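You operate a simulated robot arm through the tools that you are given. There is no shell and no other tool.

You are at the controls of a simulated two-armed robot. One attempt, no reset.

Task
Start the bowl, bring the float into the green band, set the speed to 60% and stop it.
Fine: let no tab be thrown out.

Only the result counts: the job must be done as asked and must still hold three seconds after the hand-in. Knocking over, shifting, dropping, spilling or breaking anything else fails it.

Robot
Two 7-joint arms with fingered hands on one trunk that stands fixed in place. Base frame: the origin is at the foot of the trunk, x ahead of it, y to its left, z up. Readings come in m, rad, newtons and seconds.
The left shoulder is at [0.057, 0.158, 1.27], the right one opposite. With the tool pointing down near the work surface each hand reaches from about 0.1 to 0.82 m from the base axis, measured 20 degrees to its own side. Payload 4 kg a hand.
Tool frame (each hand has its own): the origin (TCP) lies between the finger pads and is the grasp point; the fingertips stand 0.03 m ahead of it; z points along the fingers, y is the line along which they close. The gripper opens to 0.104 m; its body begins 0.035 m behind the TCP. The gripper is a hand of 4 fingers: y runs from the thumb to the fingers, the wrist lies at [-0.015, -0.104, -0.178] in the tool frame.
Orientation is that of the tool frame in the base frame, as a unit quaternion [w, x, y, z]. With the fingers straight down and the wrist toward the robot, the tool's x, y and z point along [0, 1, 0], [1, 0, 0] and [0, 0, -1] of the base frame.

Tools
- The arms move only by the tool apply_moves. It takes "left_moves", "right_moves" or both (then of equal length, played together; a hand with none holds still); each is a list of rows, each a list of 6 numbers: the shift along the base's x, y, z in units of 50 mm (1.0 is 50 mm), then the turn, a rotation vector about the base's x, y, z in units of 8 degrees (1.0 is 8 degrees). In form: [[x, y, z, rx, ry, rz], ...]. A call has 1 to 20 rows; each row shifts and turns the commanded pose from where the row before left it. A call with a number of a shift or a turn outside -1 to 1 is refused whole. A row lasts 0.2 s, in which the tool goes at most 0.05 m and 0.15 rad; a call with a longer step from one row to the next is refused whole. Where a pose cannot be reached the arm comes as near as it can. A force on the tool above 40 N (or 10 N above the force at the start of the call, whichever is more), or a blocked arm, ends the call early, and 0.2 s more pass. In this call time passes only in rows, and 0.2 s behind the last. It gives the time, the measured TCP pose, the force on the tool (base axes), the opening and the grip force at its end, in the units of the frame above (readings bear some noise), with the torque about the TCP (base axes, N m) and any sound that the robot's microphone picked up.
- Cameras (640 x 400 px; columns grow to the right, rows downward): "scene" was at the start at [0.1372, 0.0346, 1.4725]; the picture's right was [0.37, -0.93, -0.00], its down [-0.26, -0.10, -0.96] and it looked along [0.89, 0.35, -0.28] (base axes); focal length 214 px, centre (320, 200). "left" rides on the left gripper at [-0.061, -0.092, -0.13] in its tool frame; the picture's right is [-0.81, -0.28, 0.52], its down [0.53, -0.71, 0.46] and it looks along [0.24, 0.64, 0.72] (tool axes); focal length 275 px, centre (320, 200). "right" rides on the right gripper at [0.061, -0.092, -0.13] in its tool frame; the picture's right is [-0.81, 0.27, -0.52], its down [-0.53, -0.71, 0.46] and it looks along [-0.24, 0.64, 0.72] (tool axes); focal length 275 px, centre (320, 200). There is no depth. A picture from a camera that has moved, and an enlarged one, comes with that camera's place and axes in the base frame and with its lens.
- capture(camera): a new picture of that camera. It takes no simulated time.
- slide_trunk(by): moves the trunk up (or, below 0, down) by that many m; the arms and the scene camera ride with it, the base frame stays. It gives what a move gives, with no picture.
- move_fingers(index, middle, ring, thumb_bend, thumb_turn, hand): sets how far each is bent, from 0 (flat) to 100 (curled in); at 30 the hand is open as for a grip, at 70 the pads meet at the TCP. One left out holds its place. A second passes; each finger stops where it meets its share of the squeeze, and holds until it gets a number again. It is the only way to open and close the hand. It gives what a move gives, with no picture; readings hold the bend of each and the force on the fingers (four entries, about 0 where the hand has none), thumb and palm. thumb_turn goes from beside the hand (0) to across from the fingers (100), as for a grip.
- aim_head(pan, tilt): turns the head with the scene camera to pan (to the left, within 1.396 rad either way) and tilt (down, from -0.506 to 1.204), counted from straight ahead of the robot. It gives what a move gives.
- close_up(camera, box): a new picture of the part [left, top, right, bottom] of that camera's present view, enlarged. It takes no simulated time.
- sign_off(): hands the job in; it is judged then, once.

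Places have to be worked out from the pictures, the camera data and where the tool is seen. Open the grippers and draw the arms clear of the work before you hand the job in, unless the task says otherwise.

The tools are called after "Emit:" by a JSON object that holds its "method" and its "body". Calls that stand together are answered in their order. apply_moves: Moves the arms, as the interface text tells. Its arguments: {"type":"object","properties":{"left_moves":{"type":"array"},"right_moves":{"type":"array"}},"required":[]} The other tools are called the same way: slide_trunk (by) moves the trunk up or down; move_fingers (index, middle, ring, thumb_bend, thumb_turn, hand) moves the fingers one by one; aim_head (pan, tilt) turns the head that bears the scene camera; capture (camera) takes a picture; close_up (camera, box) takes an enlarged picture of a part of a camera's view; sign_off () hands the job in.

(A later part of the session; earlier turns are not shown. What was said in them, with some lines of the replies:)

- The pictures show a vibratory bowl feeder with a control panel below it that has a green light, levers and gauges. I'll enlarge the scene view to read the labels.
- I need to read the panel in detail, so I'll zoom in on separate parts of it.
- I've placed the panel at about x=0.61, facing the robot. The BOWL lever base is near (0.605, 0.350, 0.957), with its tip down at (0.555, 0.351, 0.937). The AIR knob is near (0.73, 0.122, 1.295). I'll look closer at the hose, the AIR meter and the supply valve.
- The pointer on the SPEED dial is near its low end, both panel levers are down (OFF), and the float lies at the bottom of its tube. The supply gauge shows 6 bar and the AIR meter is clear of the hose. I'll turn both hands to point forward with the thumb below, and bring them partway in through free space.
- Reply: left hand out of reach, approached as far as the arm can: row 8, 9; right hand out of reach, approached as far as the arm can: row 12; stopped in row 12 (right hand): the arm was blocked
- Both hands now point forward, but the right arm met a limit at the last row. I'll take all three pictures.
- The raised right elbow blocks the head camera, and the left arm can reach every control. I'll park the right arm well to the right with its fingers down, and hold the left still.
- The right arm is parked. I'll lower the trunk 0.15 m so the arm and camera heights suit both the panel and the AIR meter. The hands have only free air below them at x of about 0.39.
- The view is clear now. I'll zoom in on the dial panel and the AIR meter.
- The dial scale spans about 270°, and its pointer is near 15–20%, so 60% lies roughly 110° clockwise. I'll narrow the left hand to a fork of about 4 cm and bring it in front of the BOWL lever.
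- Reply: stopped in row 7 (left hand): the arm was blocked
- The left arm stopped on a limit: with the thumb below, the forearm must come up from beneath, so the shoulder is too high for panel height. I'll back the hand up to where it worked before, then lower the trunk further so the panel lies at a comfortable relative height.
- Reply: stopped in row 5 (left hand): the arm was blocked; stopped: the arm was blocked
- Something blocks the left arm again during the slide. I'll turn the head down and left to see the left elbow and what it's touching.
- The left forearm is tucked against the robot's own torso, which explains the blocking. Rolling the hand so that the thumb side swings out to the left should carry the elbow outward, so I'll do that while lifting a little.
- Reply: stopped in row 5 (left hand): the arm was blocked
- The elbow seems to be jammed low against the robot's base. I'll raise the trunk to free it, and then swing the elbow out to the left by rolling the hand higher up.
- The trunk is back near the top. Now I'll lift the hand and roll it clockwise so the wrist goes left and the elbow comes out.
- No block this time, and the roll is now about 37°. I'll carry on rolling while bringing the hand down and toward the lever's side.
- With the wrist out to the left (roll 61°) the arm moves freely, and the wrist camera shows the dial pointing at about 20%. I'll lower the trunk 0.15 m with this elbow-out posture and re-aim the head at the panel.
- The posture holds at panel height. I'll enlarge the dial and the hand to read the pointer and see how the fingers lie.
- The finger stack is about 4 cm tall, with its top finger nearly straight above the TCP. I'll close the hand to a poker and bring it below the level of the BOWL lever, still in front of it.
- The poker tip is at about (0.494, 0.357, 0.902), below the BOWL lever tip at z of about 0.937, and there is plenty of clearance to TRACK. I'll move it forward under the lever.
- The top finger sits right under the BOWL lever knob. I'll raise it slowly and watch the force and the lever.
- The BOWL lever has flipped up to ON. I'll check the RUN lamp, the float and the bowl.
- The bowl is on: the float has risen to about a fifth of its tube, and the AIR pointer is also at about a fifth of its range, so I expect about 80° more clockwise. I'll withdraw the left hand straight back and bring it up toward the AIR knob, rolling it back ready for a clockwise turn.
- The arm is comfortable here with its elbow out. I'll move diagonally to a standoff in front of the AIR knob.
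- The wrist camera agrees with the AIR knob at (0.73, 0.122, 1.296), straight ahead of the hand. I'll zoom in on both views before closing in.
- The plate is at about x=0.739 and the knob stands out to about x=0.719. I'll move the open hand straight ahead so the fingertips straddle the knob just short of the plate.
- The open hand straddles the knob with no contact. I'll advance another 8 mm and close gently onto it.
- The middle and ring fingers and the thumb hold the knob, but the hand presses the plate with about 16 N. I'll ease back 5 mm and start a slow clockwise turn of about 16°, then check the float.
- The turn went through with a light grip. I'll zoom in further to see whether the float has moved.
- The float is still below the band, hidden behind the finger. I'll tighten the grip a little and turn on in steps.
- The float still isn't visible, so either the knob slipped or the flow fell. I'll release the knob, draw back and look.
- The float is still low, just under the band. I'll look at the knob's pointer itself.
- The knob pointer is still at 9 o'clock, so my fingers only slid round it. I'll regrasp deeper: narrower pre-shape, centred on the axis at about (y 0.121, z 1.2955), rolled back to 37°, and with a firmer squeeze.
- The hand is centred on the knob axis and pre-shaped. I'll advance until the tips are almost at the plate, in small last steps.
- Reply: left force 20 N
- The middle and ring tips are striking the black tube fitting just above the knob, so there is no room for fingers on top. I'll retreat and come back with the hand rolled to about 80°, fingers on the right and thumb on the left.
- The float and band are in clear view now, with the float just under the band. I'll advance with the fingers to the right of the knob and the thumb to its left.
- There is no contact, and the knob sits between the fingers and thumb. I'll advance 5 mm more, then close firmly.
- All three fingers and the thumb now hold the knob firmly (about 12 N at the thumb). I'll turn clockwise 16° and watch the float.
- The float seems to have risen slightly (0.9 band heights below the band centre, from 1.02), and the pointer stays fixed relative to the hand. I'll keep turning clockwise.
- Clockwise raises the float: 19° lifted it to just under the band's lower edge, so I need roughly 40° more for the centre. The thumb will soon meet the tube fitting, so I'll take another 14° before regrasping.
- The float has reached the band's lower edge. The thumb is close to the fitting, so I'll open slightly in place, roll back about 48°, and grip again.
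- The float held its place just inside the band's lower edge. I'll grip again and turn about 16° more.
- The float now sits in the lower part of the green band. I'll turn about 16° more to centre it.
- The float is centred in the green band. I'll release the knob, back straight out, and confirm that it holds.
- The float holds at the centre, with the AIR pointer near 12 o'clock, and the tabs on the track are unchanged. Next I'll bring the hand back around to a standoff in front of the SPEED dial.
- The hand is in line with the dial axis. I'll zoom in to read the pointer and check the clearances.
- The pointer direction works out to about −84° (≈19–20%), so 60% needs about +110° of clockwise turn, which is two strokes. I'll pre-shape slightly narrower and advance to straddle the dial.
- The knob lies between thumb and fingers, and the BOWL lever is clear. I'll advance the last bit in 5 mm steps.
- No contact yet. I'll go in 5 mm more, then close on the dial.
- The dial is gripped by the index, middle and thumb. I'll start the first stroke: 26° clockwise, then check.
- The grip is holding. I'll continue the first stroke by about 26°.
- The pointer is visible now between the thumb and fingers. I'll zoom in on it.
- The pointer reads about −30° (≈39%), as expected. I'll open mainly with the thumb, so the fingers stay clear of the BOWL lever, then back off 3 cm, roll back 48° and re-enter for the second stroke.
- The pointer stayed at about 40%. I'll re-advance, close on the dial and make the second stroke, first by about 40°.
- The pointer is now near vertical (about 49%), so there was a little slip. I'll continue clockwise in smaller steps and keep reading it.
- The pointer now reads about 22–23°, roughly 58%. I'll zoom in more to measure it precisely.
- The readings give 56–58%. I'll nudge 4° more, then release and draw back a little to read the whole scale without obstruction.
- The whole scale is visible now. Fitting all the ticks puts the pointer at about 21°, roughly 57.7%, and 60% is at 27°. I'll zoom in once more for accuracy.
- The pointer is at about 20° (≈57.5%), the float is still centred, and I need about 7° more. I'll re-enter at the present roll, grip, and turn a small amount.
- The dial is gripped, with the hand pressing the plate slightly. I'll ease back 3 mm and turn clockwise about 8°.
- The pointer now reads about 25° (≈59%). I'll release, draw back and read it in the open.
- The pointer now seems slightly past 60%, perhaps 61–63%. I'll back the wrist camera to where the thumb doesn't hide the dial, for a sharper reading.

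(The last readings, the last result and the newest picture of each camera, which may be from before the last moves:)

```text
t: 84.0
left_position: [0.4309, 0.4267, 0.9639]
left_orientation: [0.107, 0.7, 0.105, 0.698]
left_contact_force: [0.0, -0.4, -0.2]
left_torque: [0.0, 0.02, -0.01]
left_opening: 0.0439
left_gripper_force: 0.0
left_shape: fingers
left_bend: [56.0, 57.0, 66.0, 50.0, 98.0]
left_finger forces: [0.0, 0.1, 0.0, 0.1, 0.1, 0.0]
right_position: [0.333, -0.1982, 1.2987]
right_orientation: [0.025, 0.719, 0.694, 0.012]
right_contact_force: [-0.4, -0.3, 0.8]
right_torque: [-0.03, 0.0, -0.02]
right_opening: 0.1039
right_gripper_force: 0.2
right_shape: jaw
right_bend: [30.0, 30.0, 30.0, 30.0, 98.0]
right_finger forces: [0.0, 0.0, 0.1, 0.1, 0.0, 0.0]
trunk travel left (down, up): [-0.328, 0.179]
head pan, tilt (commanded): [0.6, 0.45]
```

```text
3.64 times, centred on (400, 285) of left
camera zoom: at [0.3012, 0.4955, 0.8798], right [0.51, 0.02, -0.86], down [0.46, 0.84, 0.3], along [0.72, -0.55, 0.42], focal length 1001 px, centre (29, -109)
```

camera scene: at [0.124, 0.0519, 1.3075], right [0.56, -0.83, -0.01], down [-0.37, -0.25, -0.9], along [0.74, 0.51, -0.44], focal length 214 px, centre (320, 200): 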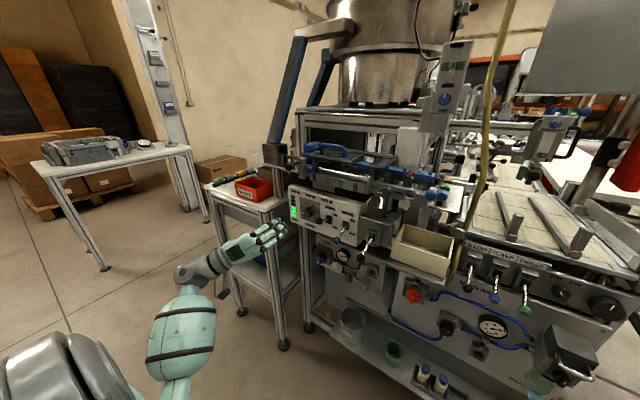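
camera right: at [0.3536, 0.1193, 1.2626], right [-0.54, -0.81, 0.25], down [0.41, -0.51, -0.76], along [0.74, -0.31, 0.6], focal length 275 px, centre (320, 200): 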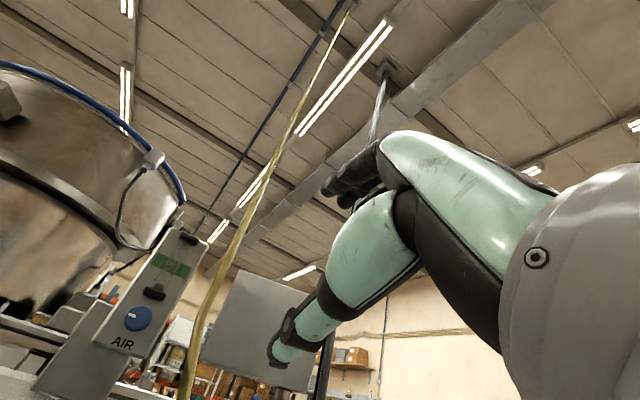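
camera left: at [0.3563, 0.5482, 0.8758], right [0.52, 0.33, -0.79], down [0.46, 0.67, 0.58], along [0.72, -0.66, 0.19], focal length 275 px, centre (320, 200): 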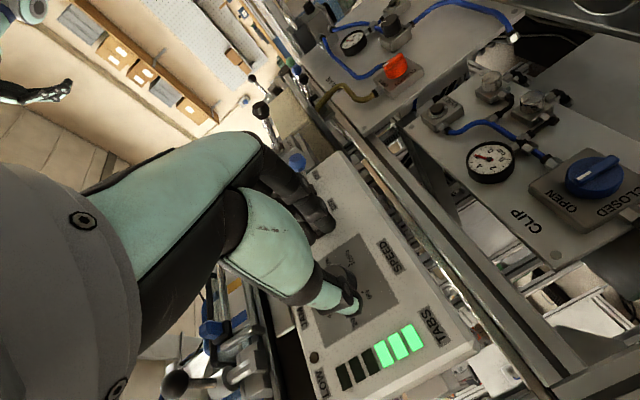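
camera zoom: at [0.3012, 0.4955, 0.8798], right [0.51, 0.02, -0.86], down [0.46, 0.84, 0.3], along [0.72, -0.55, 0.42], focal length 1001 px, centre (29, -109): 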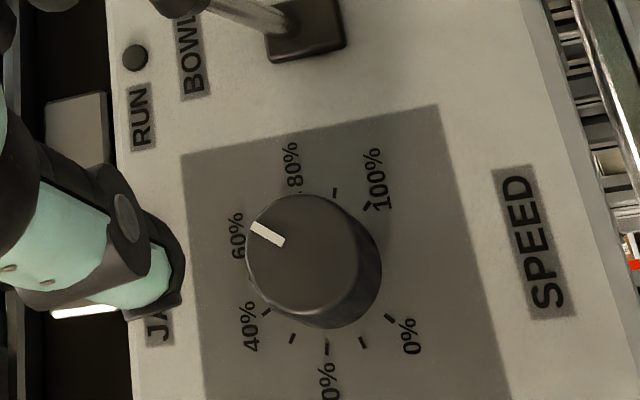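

The whole dial is clearly visible from here. I'll enlarge just the dial.

Emit:
{"method": "close_up", "body": {"camera": "left", "box": [368, 264, 432, 314]}}

```text
8.00 times, centred on (400, 289) of left
camera zoom: at [0.3012, 0.4955, 0.8798], right [0.51, 0.02, -0.86], down [0.46, 0.84, 0.3], along [0.72, -0.55, 0.42], focal length 2202 px, centre (-320, -512)
```

zoom: 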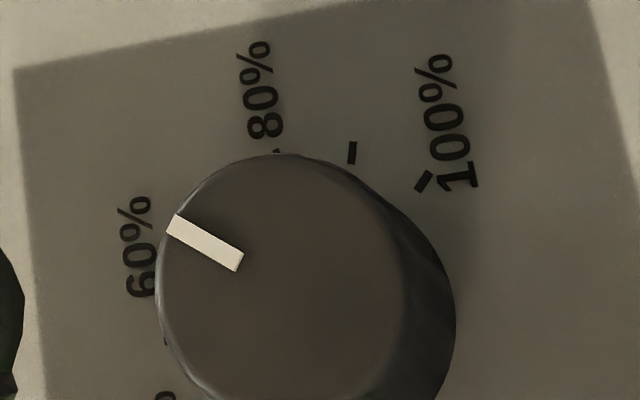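

From this view the tick fit gives the pointer at about 34°, or 62.5%. That overshoots by about 7°, so I'll regrip and turn back counter-clockwise by that amount.

Emit:
{"method": "apply_moves", "body": {"left_moves": [[0.8, 0.015, 0.005, 0.2, 0, 0], [0.8, 0.015, 0.005, 0.2, 0, 0], [0.8, 0.01, 0, 0.2, 0, 0], [0.48, 0, 0, 0, 0, 0]]}}

Emit:
{"method": "move_fingers", "body": {"hand": "left", "index": 72, "middle": 72, "ring": 72, "thumb_bend": 72}}

Emit:
{"method": "apply_moves", "body": {"left_moves": [[0, 0, 0, -0.45, 0, 0], [0, 0, 0, -0.45, 0, 0]]}}

Emit:
{"method": "move_fingers", "body": {"hand": "left", "index": 56, "middle": 58, "ring": 66, "thumb_bend": 50}}

Emit:
{"method": "apply_moves", "body": {"left_moves": [[-0.5, 0, 0, 0, 0, 0], [-0.8, 0, 0, 0, 0, 0], [-0.8, 0, 0, 0, 0, 0], [-0.8, 0, 0, 0, 0, 0]]}}

Emit:
{"method": "close_up", "body": {"camera": "left", "box": [340, 230, 460, 340]}}

```text
t: 85.0
left_position: [0.577, 0.4274, 0.9653]
left_orientation: [0.077, 0.705, 0.074, 0.701]
left_contact_force: [-1.4, -0.3, -0.3]
left_torque: [0.01, -0.04, -0.06]
left_opening: 0.044
left_gripper_force: 0.1
left_shape: fingers
left_bend: [56.0, 57.0, 66.0, 50.0, 98.0]
left_finger forces: [0.1, 1.5, 0.1, 0.1, 0.0, 0.1]
right_position: [0.3306, -0.198, 1.2994]
right_orientation: [0.025, 0.719, 0.694, 0.013]
right_contact_force: [0.4, -0.5, 0.7]
right_torque: [0.03, -0.04, -0.03]
right_opening: 0.104
right_gripper_force: 0.1
right_shape: jaw
right_bend: [30.0, 30.0, 30.0, 30.0, 98.0]
right_finger forces: [0.1, 0.0, 0.0, 0.0, 0.0, 0.0]
trunk travel left (down, up): [-0.328, 0.179]
head pan, tilt (commanded): [0.6, 0.45]
```

```text
t: 86.0
left_position: [0.5767, 0.4275, 0.9658]
left_orientation: [0.077, 0.704, 0.074, 0.702]
left_contact_force: [3.1, -3.7, 5.3]
left_torque: [-0.01, -0.11, -0.04]
left_opening: 0.0278
left_gripper_force: 12.0
left_shape: fingers
left_bend: [62.0, 65.0, 72.0, 60.0, 97.0]
left_finger forces: [7.4, 6.9, 0.0, 0.1, 9.5, 0.1]
right_position: [0.3316, -0.1991, 1.2976]
right_orientation: [0.025, 0.72, 0.694, 0.013]
right_contact_force: [0.5, 0.4, -0.1]
right_torque: [-0.03, 0.03, -0.02]
right_opening: 0.1041
right_gripper_force: 0.0
right_shape: jaw
right_bend: [30.0, 30.0, 30.0, 30.0, 98.0]
right_finger forces: [0.0, 0.0, 0.1, 0.0, 0.0, 0.0]
trunk travel left (down, up): [-0.328, 0.179]
head pan, tilt (commanded): [0.6, 0.45]
```

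```text
t: 86.7
left_position: [0.5763, 0.4276, 0.9651]
left_orientation: [0.121, 0.697, 0.12, 0.696]
left_contact_force: [8.9, -0.7, 7.0]
left_torque: [0.04, -0.14, 0.04]
left_opening: 0.0276
left_gripper_force: 11.3
left_shape: fingers
left_bend: [62.0, 65.0, 72.0, 59.0, 97.0]
left_finger forces: [6.1, 7.5, 0.0, 0.0, 9.8, 0.2]
right_position: [0.332, -0.1976, 1.2992]
right_orientation: [0.024, 0.72, 0.694, 0.013]
right_contact_force: [-0.4, 0.5, 0.2]
right_torque: [-0.01, -0.01, -0.02]
right_opening: 0.1041
right_gripper_force: 0.1
right_shape: jaw
right_bend: [30.0, 30.0, 30.0, 30.0, 98.0]
right_finger forces: [0.1, 0.0, 0.0, 0.1, 0.1, 0.0]
trunk travel left (down, up): [-0.328, 0.179]
head pan, tilt (commanded): [0.6, 0.45]
```

```text
t: 87.7
left_position: [0.5762, 0.4269, 0.9636]
left_orientation: [0.121, 0.698, 0.12, 0.696]
left_contact_force: [-0.3, 0.3, 0.0]
left_torque: [0.02, -0.04, 0.01]
left_opening: 0.044
left_gripper_force: 0.1
left_shape: fingers
left_bend: [56.0, 57.0, 66.0, 50.0, 98.0]
left_finger forces: [0.1, 0.0, 0.1, 0.0, 0.0, 0.1]
right_position: [0.3303, -0.1989, 1.299]
right_orientation: [0.026, 0.72, 0.694, 0.012]
right_contact_force: [0.3, -0.6, -0.3]
right_torque: [0.01, 0.03, 0.04]
right_opening: 0.104
right_gripper_force: 0.0
right_shape: jaw
right_bend: [30.0, 30.0, 30.0, 30.0, 98.0]
right_finger forces: [0.0, 0.0, 0.1, 0.0, 0.0, 0.0]
trunk travel left (down, up): [-0.328, 0.179]
head pan, tilt (commanded): [0.6, 0.45]
```

```text
t: 88.7
left_position: [0.43, 0.4265, 0.9642]
left_orientation: [0.12, 0.698, 0.118, 0.696]
left_contact_force: [-0.3, 1.3, -0.9]
left_torque: [-0.01, -0.01, 0.03]
left_opening: 0.0438
left_gripper_force: 0.1
left_shape: fingers
left_bend: [56.0, 57.0, 66.0, 50.0, 98.0]
left_finger forces: [0.1, 0.1, 0.1, 0.1, 0.0, 0.0]
right_position: [0.3293, -0.199, 1.3001]
right_orientation: [0.025, 0.72, 0.694, 0.013]
right_contact_force: [0.1, 0.2, 0.3]
right_torque: [0.02, 0.01, 0.03]
right_opening: 0.104
right_gripper_force: 0.1
right_shape: jaw
right_bend: [30.0, 30.0, 30.0, 30.0, 98.0]
right_finger forces: [0.1, 0.0, 0.0, 0.1, 0.0, 0.0]
trunk travel left (down, up): [-0.328, 0.179]
head pan, tilt (commanded): [0.6, 0.45]
```

```text
3.64 times, centred on (400, 285) of left
camera zoom: at [0.2992, 0.4927, 0.8763], right [0.52, -0.01, -0.86], down [0.46, 0.85, 0.26], along [0.72, -0.53, 0.44], focal length 1001 px, centre (29, -109)
```

zoom: 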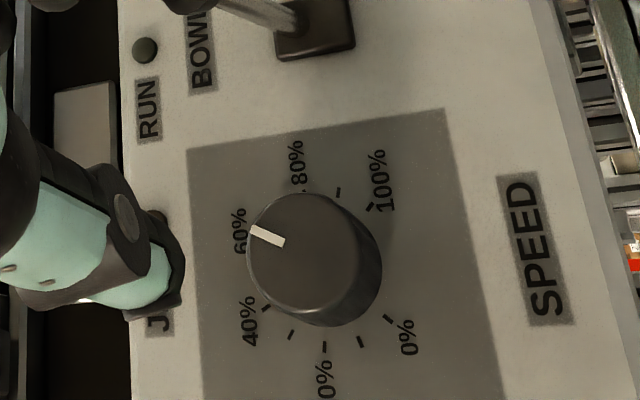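

I'll enlarge the dial again and recompute the pointer angle.

Emit:
{"method": "close_up", "body": {"camera": "left", "box": [368, 262, 432, 312]}}

Emit:
{"method": "close_up", "body": {"camera": "left", "box": [376, 276, 424, 334]}}

```text
8.00 times, centred on (400, 287) of left
camera zoom: at [0.2992, 0.4927, 0.8763], right [0.52, -0.01, -0.86], down [0.46, 0.85, 0.26], along [0.72, -0.53, 0.44], focal length 2202 px, centre (-320, -496)
```

zoom: 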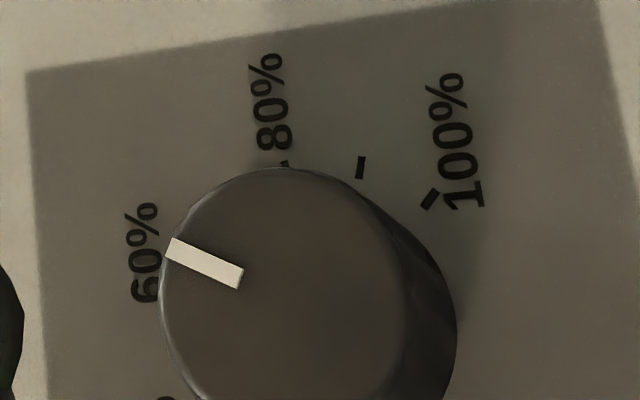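

```text
6.90 times, centred on (400, 305) of left
camera zoom: at [0.2992, 0.4927, 0.8763], right [0.52, -0.01, -0.86], down [0.46, 0.85, 0.26], along [0.72, -0.53, 0.44], focal length 1898 px, centre (-232, -524)
```

zoom: 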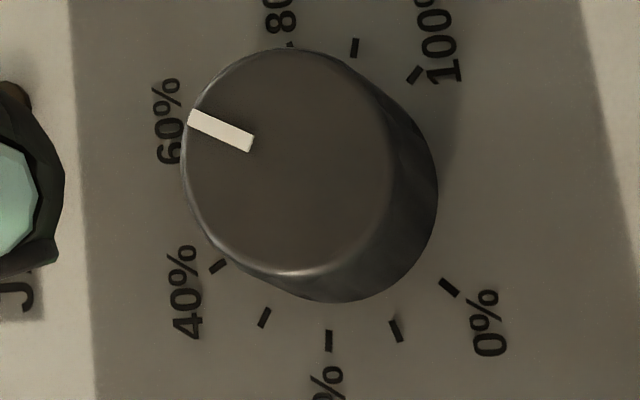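

The fit on this clear view gives about 27.5°, or 60%, so the SPEED is set. To stop the bowl, I'll close the hand to a poker again and bring it above the BOWL lever.

Emit:
{"method": "move_fingers", "body": {"hand": "left", "index": 68, "middle": 68, "ring": 68, "thumb_bend": 68}}

Emit:
{"method": "apply_moves", "body": {"left_moves": [[0, -0.42, 0.5, 0.6, 0, 0], [0, -0.42, 0.5, 0.6, 0, 0], [0, -0.42, 0.5, 0.6, 0, 0], [0.6, 0, 0, 0, 0, 0]]}}

Emit:
{"method": "close_up", "body": {"camera": "scene", "box": [270, 170, 370, 250]}}

```text
t: 89.7
left_position: [0.4318, 0.4268, 0.964]
left_orientation: [0.121, 0.698, 0.12, 0.696]
left_contact_force: [0.1, -0.7, 0.8]
left_torque: [-0.03, 0.03, 0.04]
left_opening: 0.0065
left_gripper_force: 0.1
left_shape: fingers
left_bend: [68.0, 68.0, 68.0, 68.0, 98.0]
left_finger forces: [0.1, 0.0, 0.0, 0.0, 0.0, 0.0]
right_position: [0.3305, -0.1976, 1.2988]
right_orientation: [0.025, 0.72, 0.694, 0.011]
right_contact_force: [0.1, 0.2, 0.0]
right_torque: [-0.03, -0.03, -0.02]
right_opening: 0.1039
right_gripper_force: 0.0
right_shape: jaw
right_bend: [30.0, 30.0, 30.0, 30.0, 98.0]
right_finger forces: [0.0, 0.0, 0.0, 0.0, 0.1, 0.1]
trunk travel left (down, up): [-0.328, 0.179]
head pan, tilt (commanded): [0.6, 0.45]
```

```text
t: 90.7
left_position: [0.4641, 0.3659, 1.0405]
left_orientation: [0.032, 0.708, 0.031, 0.705]
left_contact_force: [0.3, 0.5, 0.2]
left_torque: [0.01, -0.01, -0.03]
left_opening: 0.0062
left_gripper_force: 0.0
left_shape: fingers
left_bend: [68.0, 68.0, 68.0, 68.0, 98.0]
left_finger forces: [0.0, 0.0, 0.0, 0.0, 0.0, 0.0]
right_position: [0.3333, -0.1972, 1.2984]
right_orientation: [0.025, 0.72, 0.693, 0.012]
right_contact_force: [-0.2, 0.1, -0.6]
right_torque: [0.03, -0.01, 0.02]
right_opening: 0.104
right_gripper_force: 0.0
right_shape: jaw
right_bend: [30.0, 30.0, 30.0, 30.0, 98.0]
right_finger forces: [0.0, 0.0, 0.1, 0.1, 0.0, 0.1]
trunk travel left (down, up): [-0.328, 0.179]
head pan, tilt (commanded): [0.6, 0.45]
```

```text
5.00 times, centred on (320, 210) of scene
camera zoom: at [0.1254, 0.0523, 1.3072], right [0.56, -0.83, -0.01], down [-0.37, -0.25, -0.89], along [0.74, 0.51, -0.45], focal length 1072 px, centre (320, 150)
```

zoom: 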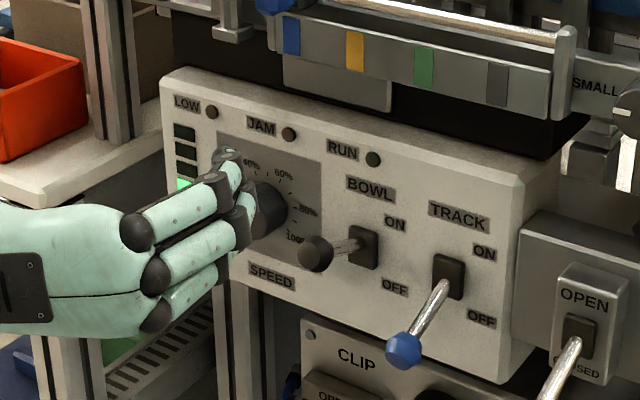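

The poker is at y≈0.366, above lever height. I'll move it forward over the lever.

Emit:
{"method": "apply_moves", "body": {"left_moves": [[0.6, 0, 0, 0, 0, 0], [0.6, 0, 0, 0, 0, 0], [0.4, 0, 0, 0, 0, 0]]}}

Emit:
{"method": "close_up", "body": {"camera": "scene", "box": [270, 170, 370, 250]}}

Emit:
{"method": "capture", "body": {"camera": "left"}}

```text
t: 91.5
left_position: [0.5405, 0.3656, 1.0384]
left_orientation: [0.031, 0.708, 0.031, 0.705]
left_contact_force: [0.2, 0.6, -0.1]
left_torque: [0.02, 0.0, -0.02]
left_opening: 0.0065
left_gripper_force: 0.1
left_shape: fingers
left_bend: [68.0, 68.0, 68.0, 68.0, 98.0]
left_finger forces: [0.0, 0.0, 0.1, 0.0, 0.0, 0.1]
right_position: [0.3312, -0.1985, 1.2989]
right_orientation: [0.025, 0.72, 0.694, 0.013]
right_contact_force: [-0.5, -0.2, 0.2]
right_torque: [0.01, -0.01, 0.0]
right_opening: 0.1037
right_gripper_force: 0.1
right_shape: jaw
right_bend: [30.0, 30.0, 30.0, 30.0, 98.0]
right_finger forces: [0.0, 0.0, 0.1, 0.1, 0.0, 0.1]
trunk travel left (down, up): [-0.328, 0.179]
head pan, tilt (commanded): [0.6, 0.45]
```

```text
5.00 times, centred on (320, 210) of scene
camera zoom: at [0.124, 0.0519, 1.3074], right [0.56, -0.83, -0.01], down [-0.37, -0.25, -0.9], along [0.74, 0.51, -0.45], focal length 1072 px, centre (320, 150)
```

zoom: 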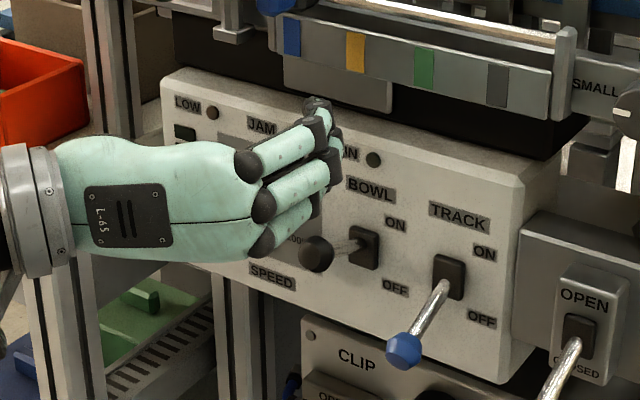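

```text
taken
camera left: at [0.4089, 0.4506, 0.971], right [0.52, 0.2, -0.83], down [0.46, 0.76, 0.47], along [0.72, -0.62, 0.3], focal length 275 px, centre (320, 200)
```

left: 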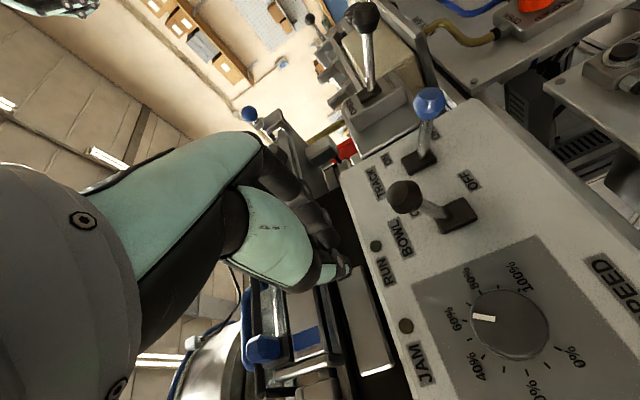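

The lowest finger is right above the BOWL lever, clear of TRACK. I'll press down slowly to flip it to OFF.

Emit:
{"method": "apply_moves", "body": {"left_moves": [[0, 0, -0.3, 0, 0, 0], [0, 0, -0.2, 0, 0, 0], [0, 0, -0.2, 0, 0, 0], [0, 0, -0.2, 0, 0, 0]]}}

Emit:
{"method": "close_up", "body": {"camera": "scene", "box": [270, 170, 370, 250]}}

Emit:
{"method": "capture", "body": {"camera": "left"}}

```text
t: 92.5
left_position: [0.5406, 0.3642, 0.995]
left_orientation: [0.034, 0.708, 0.032, 0.705]
left_contact_force: [-0.6, 0.3, 1.6]
left_torque: [-0.03, -0.02, 0.0]
left_opening: 0.0063
left_gripper_force: 0.6
left_shape: fingers
left_bend: [68.0, 68.0, 68.0, 68.0, 98.0]
left_finger forces: [1.0, 0.1, 0.1, 0.0, 0.1, 0.0]
right_position: [0.3315, -0.1979, 1.298]
right_orientation: [0.026, 0.72, 0.694, 0.012]
right_contact_force: [0.8, -0.8, 0.0]
right_torque: [-0.02, 0.01, -0.01]
right_opening: 0.104
right_gripper_force: 0.1
right_shape: jaw
right_bend: [30.0, 30.0, 30.0, 30.0, 98.0]
right_finger forces: [0.0, 0.0, 0.0, 0.0, 0.0, 0.0]
trunk travel left (down, up): [-0.328, 0.179]
head pan, tilt (commanded): [0.6, 0.45]
```

```text
5.00 times, centred on (320, 210) of scene
camera zoom: at [0.1237, 0.0518, 1.3074], right [0.56, -0.83, -0.01], down [-0.37, -0.25, -0.9], along [0.74, 0.51, -0.44], focal length 1072 px, centre (320, 150)
```

zoom: 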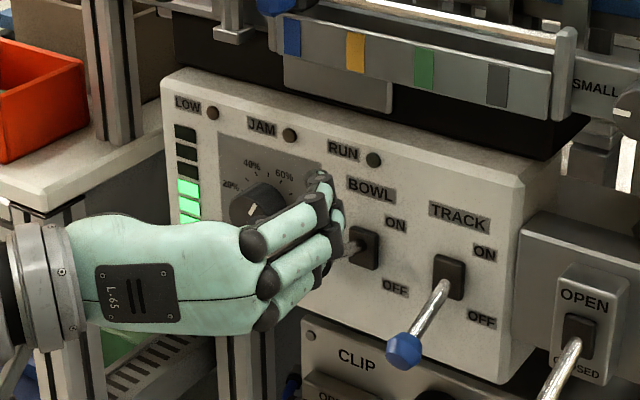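

```text
taken
camera left: at [0.4093, 0.45, 0.9268], right [0.52, 0.2, -0.83], down [0.46, 0.76, 0.47], along [0.72, -0.62, 0.3], focal length 275 px, centre (320, 200)
```

left: 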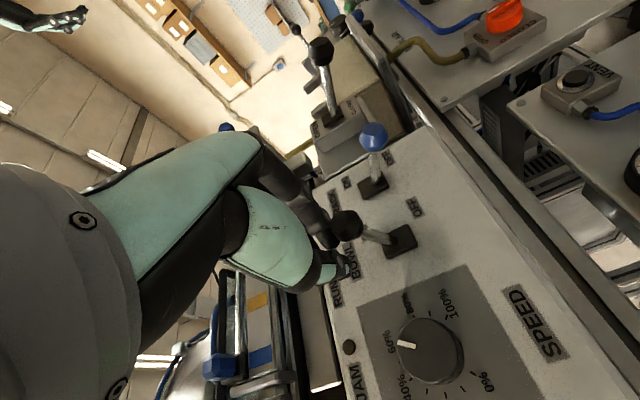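

Contact has just begun: the index finger reads 1 N. I'll press on down in small steps.

Emit:
{"method": "apply_moves", "body": {"left_moves": [[0, 0, -0.2, 0, 0, 0], [0, 0, -0.2, 0, 0, 0]]}}

Emit:
{"method": "close_up", "body": {"camera": "scene", "box": [270, 170, 370, 250]}}

Emit:
{"method": "close_up", "body": {"camera": "left", "box": [280, 140, 480, 300]}}

```text
t: 93.0
left_position: [0.5409, 0.3641, 0.9744]
left_orientation: [0.033, 0.707, 0.032, 0.705]
left_contact_force: [0.0, -0.5, 0.3]
left_torque: [0.0, 0.05, 0.01]
left_opening: 0.0061
left_gripper_force: 0.0
left_shape: fingers
left_bend: [68.0, 68.0, 68.0, 68.0, 98.0]
left_finger forces: [0.1, 0.1, 0.0, 0.0, 0.0, 0.0]
right_position: [0.3304, -0.1971, 1.2992]
right_orientation: [0.025, 0.72, 0.693, 0.012]
right_contact_force: [0.2, -0.2, -0.2]
right_torque: [0.01, -0.02, 0.0]
right_opening: 0.104
right_gripper_force: 0.0
right_shape: jaw
right_bend: [30.0, 30.0, 30.0, 30.0, 98.0]
right_finger forces: [0.0, 0.0, 0.1, 0.0, 0.1, 0.0]
trunk travel left (down, up): [-0.328, 0.179]
head pan, tilt (commanded): [0.6, 0.45]
```

```text
5.00 times, centred on (320, 210) of scene
camera zoom: at [0.1243, 0.0521, 1.3073], right [0.56, -0.83, -0.01], down [-0.37, -0.25, -0.9], along [0.74, 0.51, -0.45], focal length 1072 px, centre (320, 150)
```

zoom: 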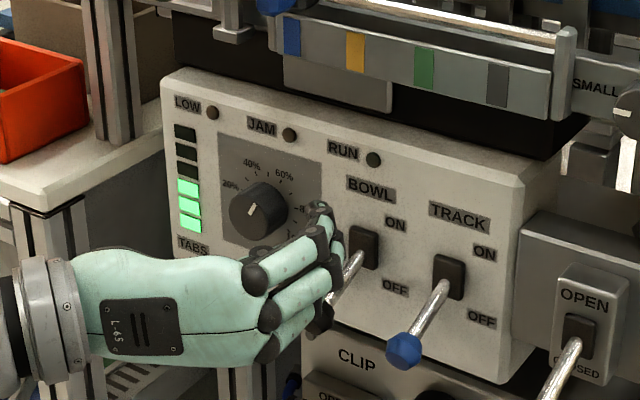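

```text
2.50 times, centred on (380, 220) of left
camera zoom: at [0.4101, 0.4504, 0.9059], right [0.51, 0.2, -0.83], down [0.46, 0.76, 0.46], along [0.72, -0.62, 0.3], focal length 688 px, centre (170, 150)
```

zoom: 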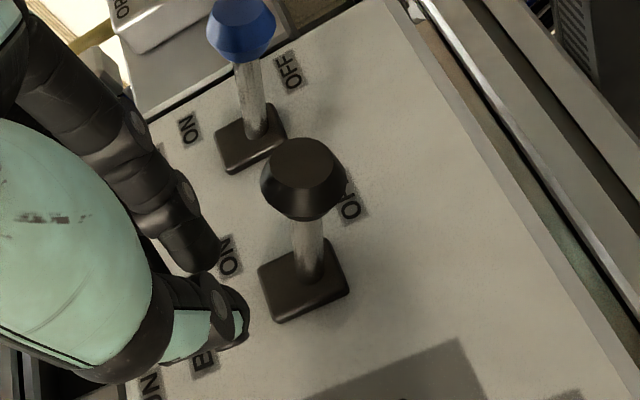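

The BOWL lever has snapped to OFF. I'll lift slightly, withdraw the hand clear, and check everything.

Emit:
{"method": "apply_moves", "body": {"left_moves": [[0, 0, 0.3, 0, 0, 0], [-0.6, 0, 0.2, 0, 0, 0], [-0.8, 0.1, 0, 0, 0, 0], [-0.8, 0.2, 0, 0, 0, 0], [-0.3, 0.3, 0, 0, 0, 0]]}}

Emit:
{"method": "capture", "body": {"camera": "scene"}}

Emit:
{"method": "close_up", "body": {"camera": "scene", "box": [285, 180, 365, 240]}}

Emit:
{"method": "close_up", "body": {"camera": "scene", "box": [395, 50, 475, 110]}}

Emit:
{"method": "close_up", "body": {"camera": "scene", "box": [290, 120, 490, 220]}}

```text
t: 94.2
left_position: [0.4147, 0.3947, 1.0008]
left_orientation: [0.033, 0.707, 0.031, 0.705]
left_contact_force: [0.3, 0.6, -0.6]
left_torque: [-0.01, 0.02, 0.0]
left_opening: 0.0061
left_gripper_force: 0.0
left_shape: fingers
left_bend: [68.0, 68.0, 68.0, 68.0, 98.0]
left_finger forces: [0.1, 0.0, 0.0, 0.0, 0.0, 0.1]
right_position: [0.3333, -0.1965, 1.298]
right_orientation: [0.025, 0.719, 0.694, 0.013]
right_contact_force: [0.2, 0.6, -0.8]
right_torque: [0.02, -0.02, -0.01]
right_opening: 0.104
right_gripper_force: 0.0
right_shape: jaw
right_bend: [30.0, 30.0, 30.0, 30.0, 98.0]
right_finger forces: [0.0, 0.0, 0.0, 0.0, 0.0, 0.0]
trunk travel left (down, up): [-0.328, 0.179]
head pan, tilt (commanded): [0.6, 0.45]
```

```text
taken
camera scene: at [0.124, 0.0522, 1.3074], right [0.56, -0.83, -0.01], down [-0.37, -0.25, -0.9], along [0.74, 0.51, -0.45], focal length 214 px, centre (320, 200)
```

scene: 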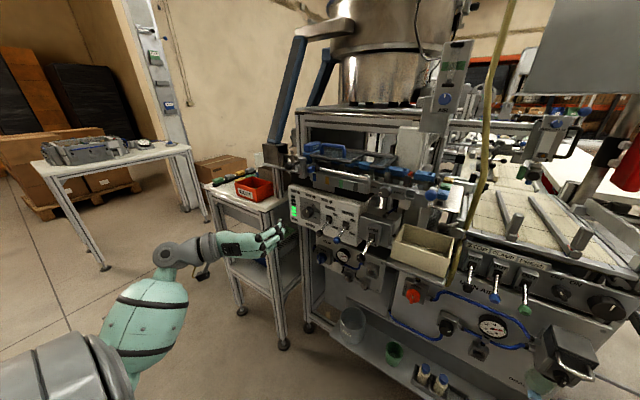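

```text
6.67 times, centred on (325, 210) of scene
camera zoom: at [0.124, 0.0522, 1.3074], right [0.56, -0.83, -0.01], down [-0.37, -0.25, -0.9], along [0.74, 0.51, -0.45], focal length 1430 px, centre (287, 133)
```

zoom: 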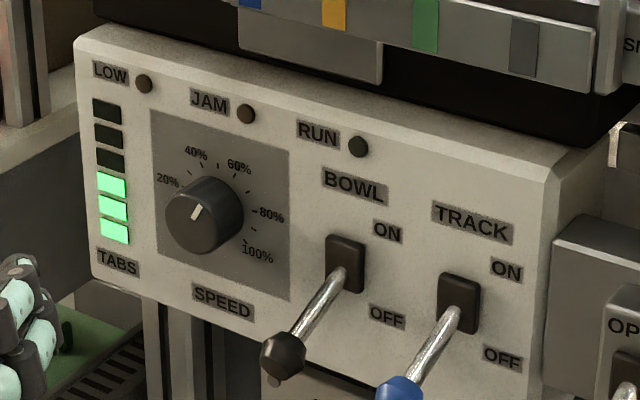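

```text
6.67 times, centred on (435, 80) of scene
camera zoom: at [0.124, 0.0522, 1.3074], right [0.56, -0.83, -0.01], down [-0.37, -0.25, -0.9], along [0.74, 0.51, -0.45], focal length 1430 px, centre (-447, 1000)
```

zoom: 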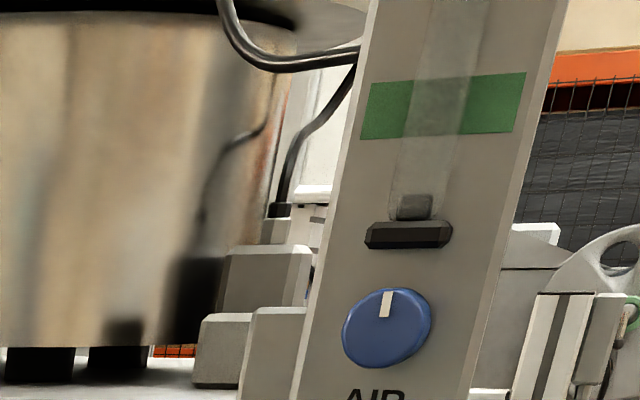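

```text
3.20 times, centred on (390, 170) of scene
camera zoom: at [0.124, 0.0522, 1.3074], right [0.56, -0.83, -0.01], down [-0.37, -0.25, -0.9], along [0.74, 0.51, -0.45], focal length 686 px, centre (96, 296)
```

zoom: 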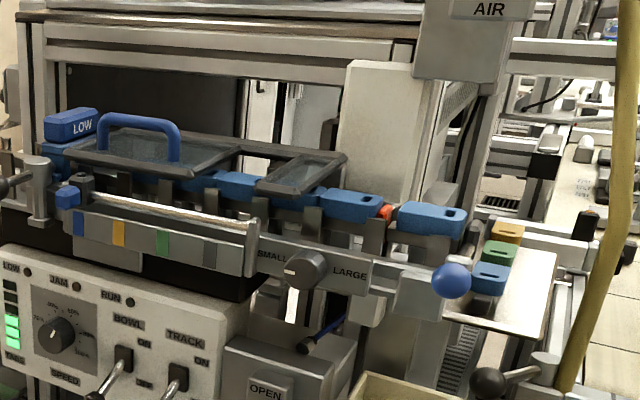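

The bowl is off. As expected, the float rests now that the air stops with the bowl; the AIR knob stays where I set it, and the tabs are all in place. I'll check the dial once more with the wrist camera.

Emit:
{"method": "capture", "body": {"camera": "left"}}

```text
taken
camera left: at [0.2844, 0.4811, 0.9323], right [0.52, 0.2, -0.83], down [0.46, 0.76, 0.46], along [0.72, -0.62, 0.3], focal length 275 px, centre (320, 200)
```

left: 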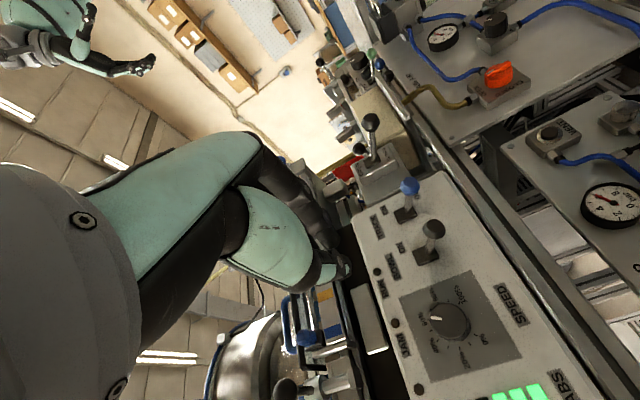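

Emit:
{"method": "close_up", "body": {"camera": "left", "box": [420, 285, 485, 360]}}

```text
5.33 times, centred on (452, 322) of left
camera zoom: at [0.2844, 0.4811, 0.9323], right [0.52, 0.2, -0.83], down [0.46, 0.76, 0.46], along [0.72, -0.62, 0.3], focal length 1468 px, centre (-387, -453)
```

zoom: 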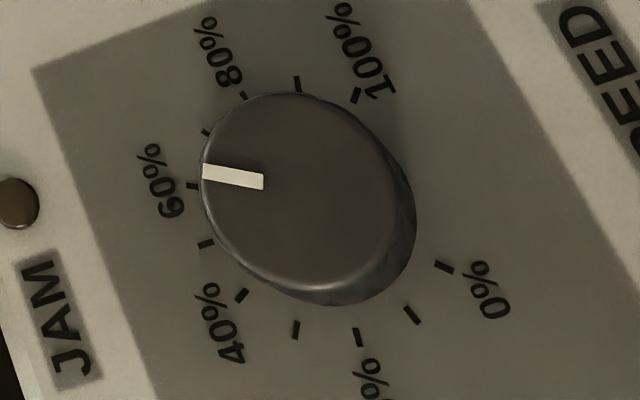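

The full tick fit reads 27.1°, which is 60.0%. BOWL and TRACK are both down. Finally, I'll open the left hand and draw it up and back, clear of the work.

Emit:
{"method": "move_fingers", "body": {"hand": "left", "index": 30, "middle": 30, "ring": 30, "thumb_bend": 30}}

Emit:
{"method": "apply_moves", "body": {"left_moves": [[-0.1, 0.1, 0.6, -0.5, 0, 0], [-0.1, 0.1, 0.7, -0.5, 0, 0], [0, 0.1, 0.7, -0.5, 0, 0], [0, 0.1, 0.7, -0.5, 0, 0], [0, 0.1, 0.7, -0.5, 0, 0], [0, 0.1, 0.7, -0.5, 0, 0]]}}

Emit:
{"method": "capture", "body": {"camera": "scene"}}

Emit:
{"method": "close_up", "body": {"camera": "scene", "box": [285, 180, 385, 260]}}

```text
t: 95.2
left_position: [0.4154, 0.3959, 1.0009]
left_orientation: [0.033, 0.708, 0.032, 0.705]
left_contact_force: [0.2, 0.8, -0.4]
left_torque: [0.01, 0.0, 0.03]
left_opening: 0.1029
left_gripper_force: 0.0
left_shape: fingers
left_bend: [30.0, 30.0, 30.0, 30.0, 98.0]
left_finger forces: [0.0, 0.0, 0.0, 0.0, 0.0, 0.0]
right_position: [0.331, -0.1976, 1.298]
right_orientation: [0.025, 0.72, 0.694, 0.014]
right_contact_force: [0.0, 0.2, -0.8]
right_torque: [0.03, -0.02, 0.0]
right_opening: 0.1038
right_gripper_force: 0.0
right_shape: jaw
right_bend: [30.0, 30.0, 30.0, 30.0, 98.0]
right_finger forces: [0.1, 0.1, 0.0, 0.0, 0.0, 0.1]
trunk travel left (down, up): [-0.328, 0.179]
head pan, tilt (commanded): [0.6, 0.45]
```

```text
t: 96.7
left_position: [0.406, 0.4265, 1.2042]
left_orientation: [0.179, 0.685, 0.178, 0.683]
left_contact_force: [0.0, -0.2, -0.4]
left_torque: [0.01, 0.02, 0.0]
left_opening: 0.1029
left_gripper_force: 0.0
left_shape: fingers
left_bend: [30.0, 30.0, 30.0, 30.0, 98.0]
left_finger forces: [0.0, 0.0, 0.1, 0.1, 0.0, 0.0]
right_position: [0.3306, -0.1981, 1.2989]
right_orientation: [0.026, 0.72, 0.693, 0.013]
right_contact_force: [0.0, -0.2, -0.2]
right_torque: [-0.01, 0.02, 0.0]
right_opening: 0.104
right_gripper_force: 0.0
right_shape: jaw
right_bend: [30.0, 30.0, 30.0, 30.0, 98.0]
right_finger forces: [0.0, 0.1, 0.1, 0.0, 0.1, 0.0]
trunk travel left (down, up): [-0.328, 0.179]
head pan, tilt (commanded): [0.6, 0.45]
```

```text
taken
camera scene: at [0.1242, 0.0518, 1.3074], right [0.56, -0.83, -0.01], down [-0.37, -0.25, -0.9], along [0.74, 0.51, -0.45], focal length 214 px, centre (320, 200)
```

scene: 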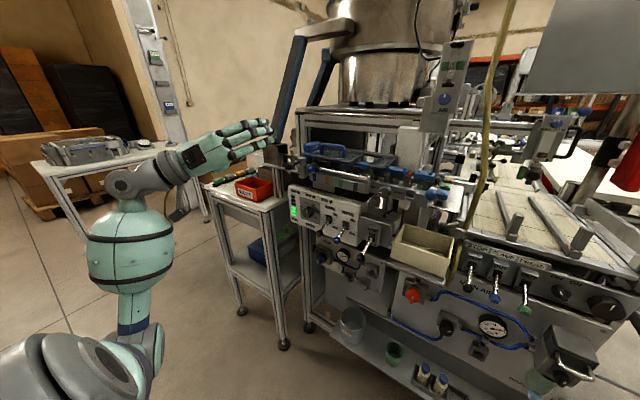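

```text
5.00 times, centred on (335, 220) of scene
camera zoom: at [0.1242, 0.0518, 1.3074], right [0.56, -0.83, -0.01], down [-0.37, -0.25, -0.9], along [0.74, 0.51, -0.45], focal length 1072 px, centre (245, 100)
```

zoom: 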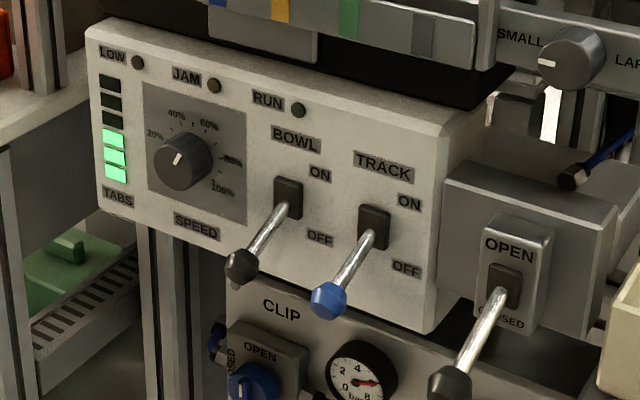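

The final view shows BOWL and TRACK both OFF, SPEED at 60%, the AIR knob where it centred the float, all tabs in place, and both hands open and clear. I'm handing the job in.

Emit:
{"method": "sign_off", "body": {}}

```text
The job is handed in.
```

I did all four steps in order and handed the job in. It hasn't been reported back as passed or failed yet.

- **Bowl start:** I flipped the BOWL lever to ON, and the float rose as soon as it was on. The RUN lamp stayed dark the whole time the bowl was on. I took that lamp to need TRACK as well, and I left TRACK off.
- **Float:** I turned the AIR knob until the float sat in the middle of the green band. It stayed there while the bowl was on. It dropped to the bottom when I stopped the bowl, because the air stops with it; the knob is still where I set it.
- **Speed:** The dial is at about 60%. I overshot to about 62.5% and turned it back before stopping the bowl.
- **Stop:** The BOWL lever is back to OFF.
- **Tabs and surroundings:** I saw no tab thrown out, and the tabs on the track looked unchanged at the end. While gripping the AIR knob, the fingers pressed on the meter's plate and tube fitting at up to about 20 N. Nothing looked moved or damaged.

Both hands are open and clear of the machine.
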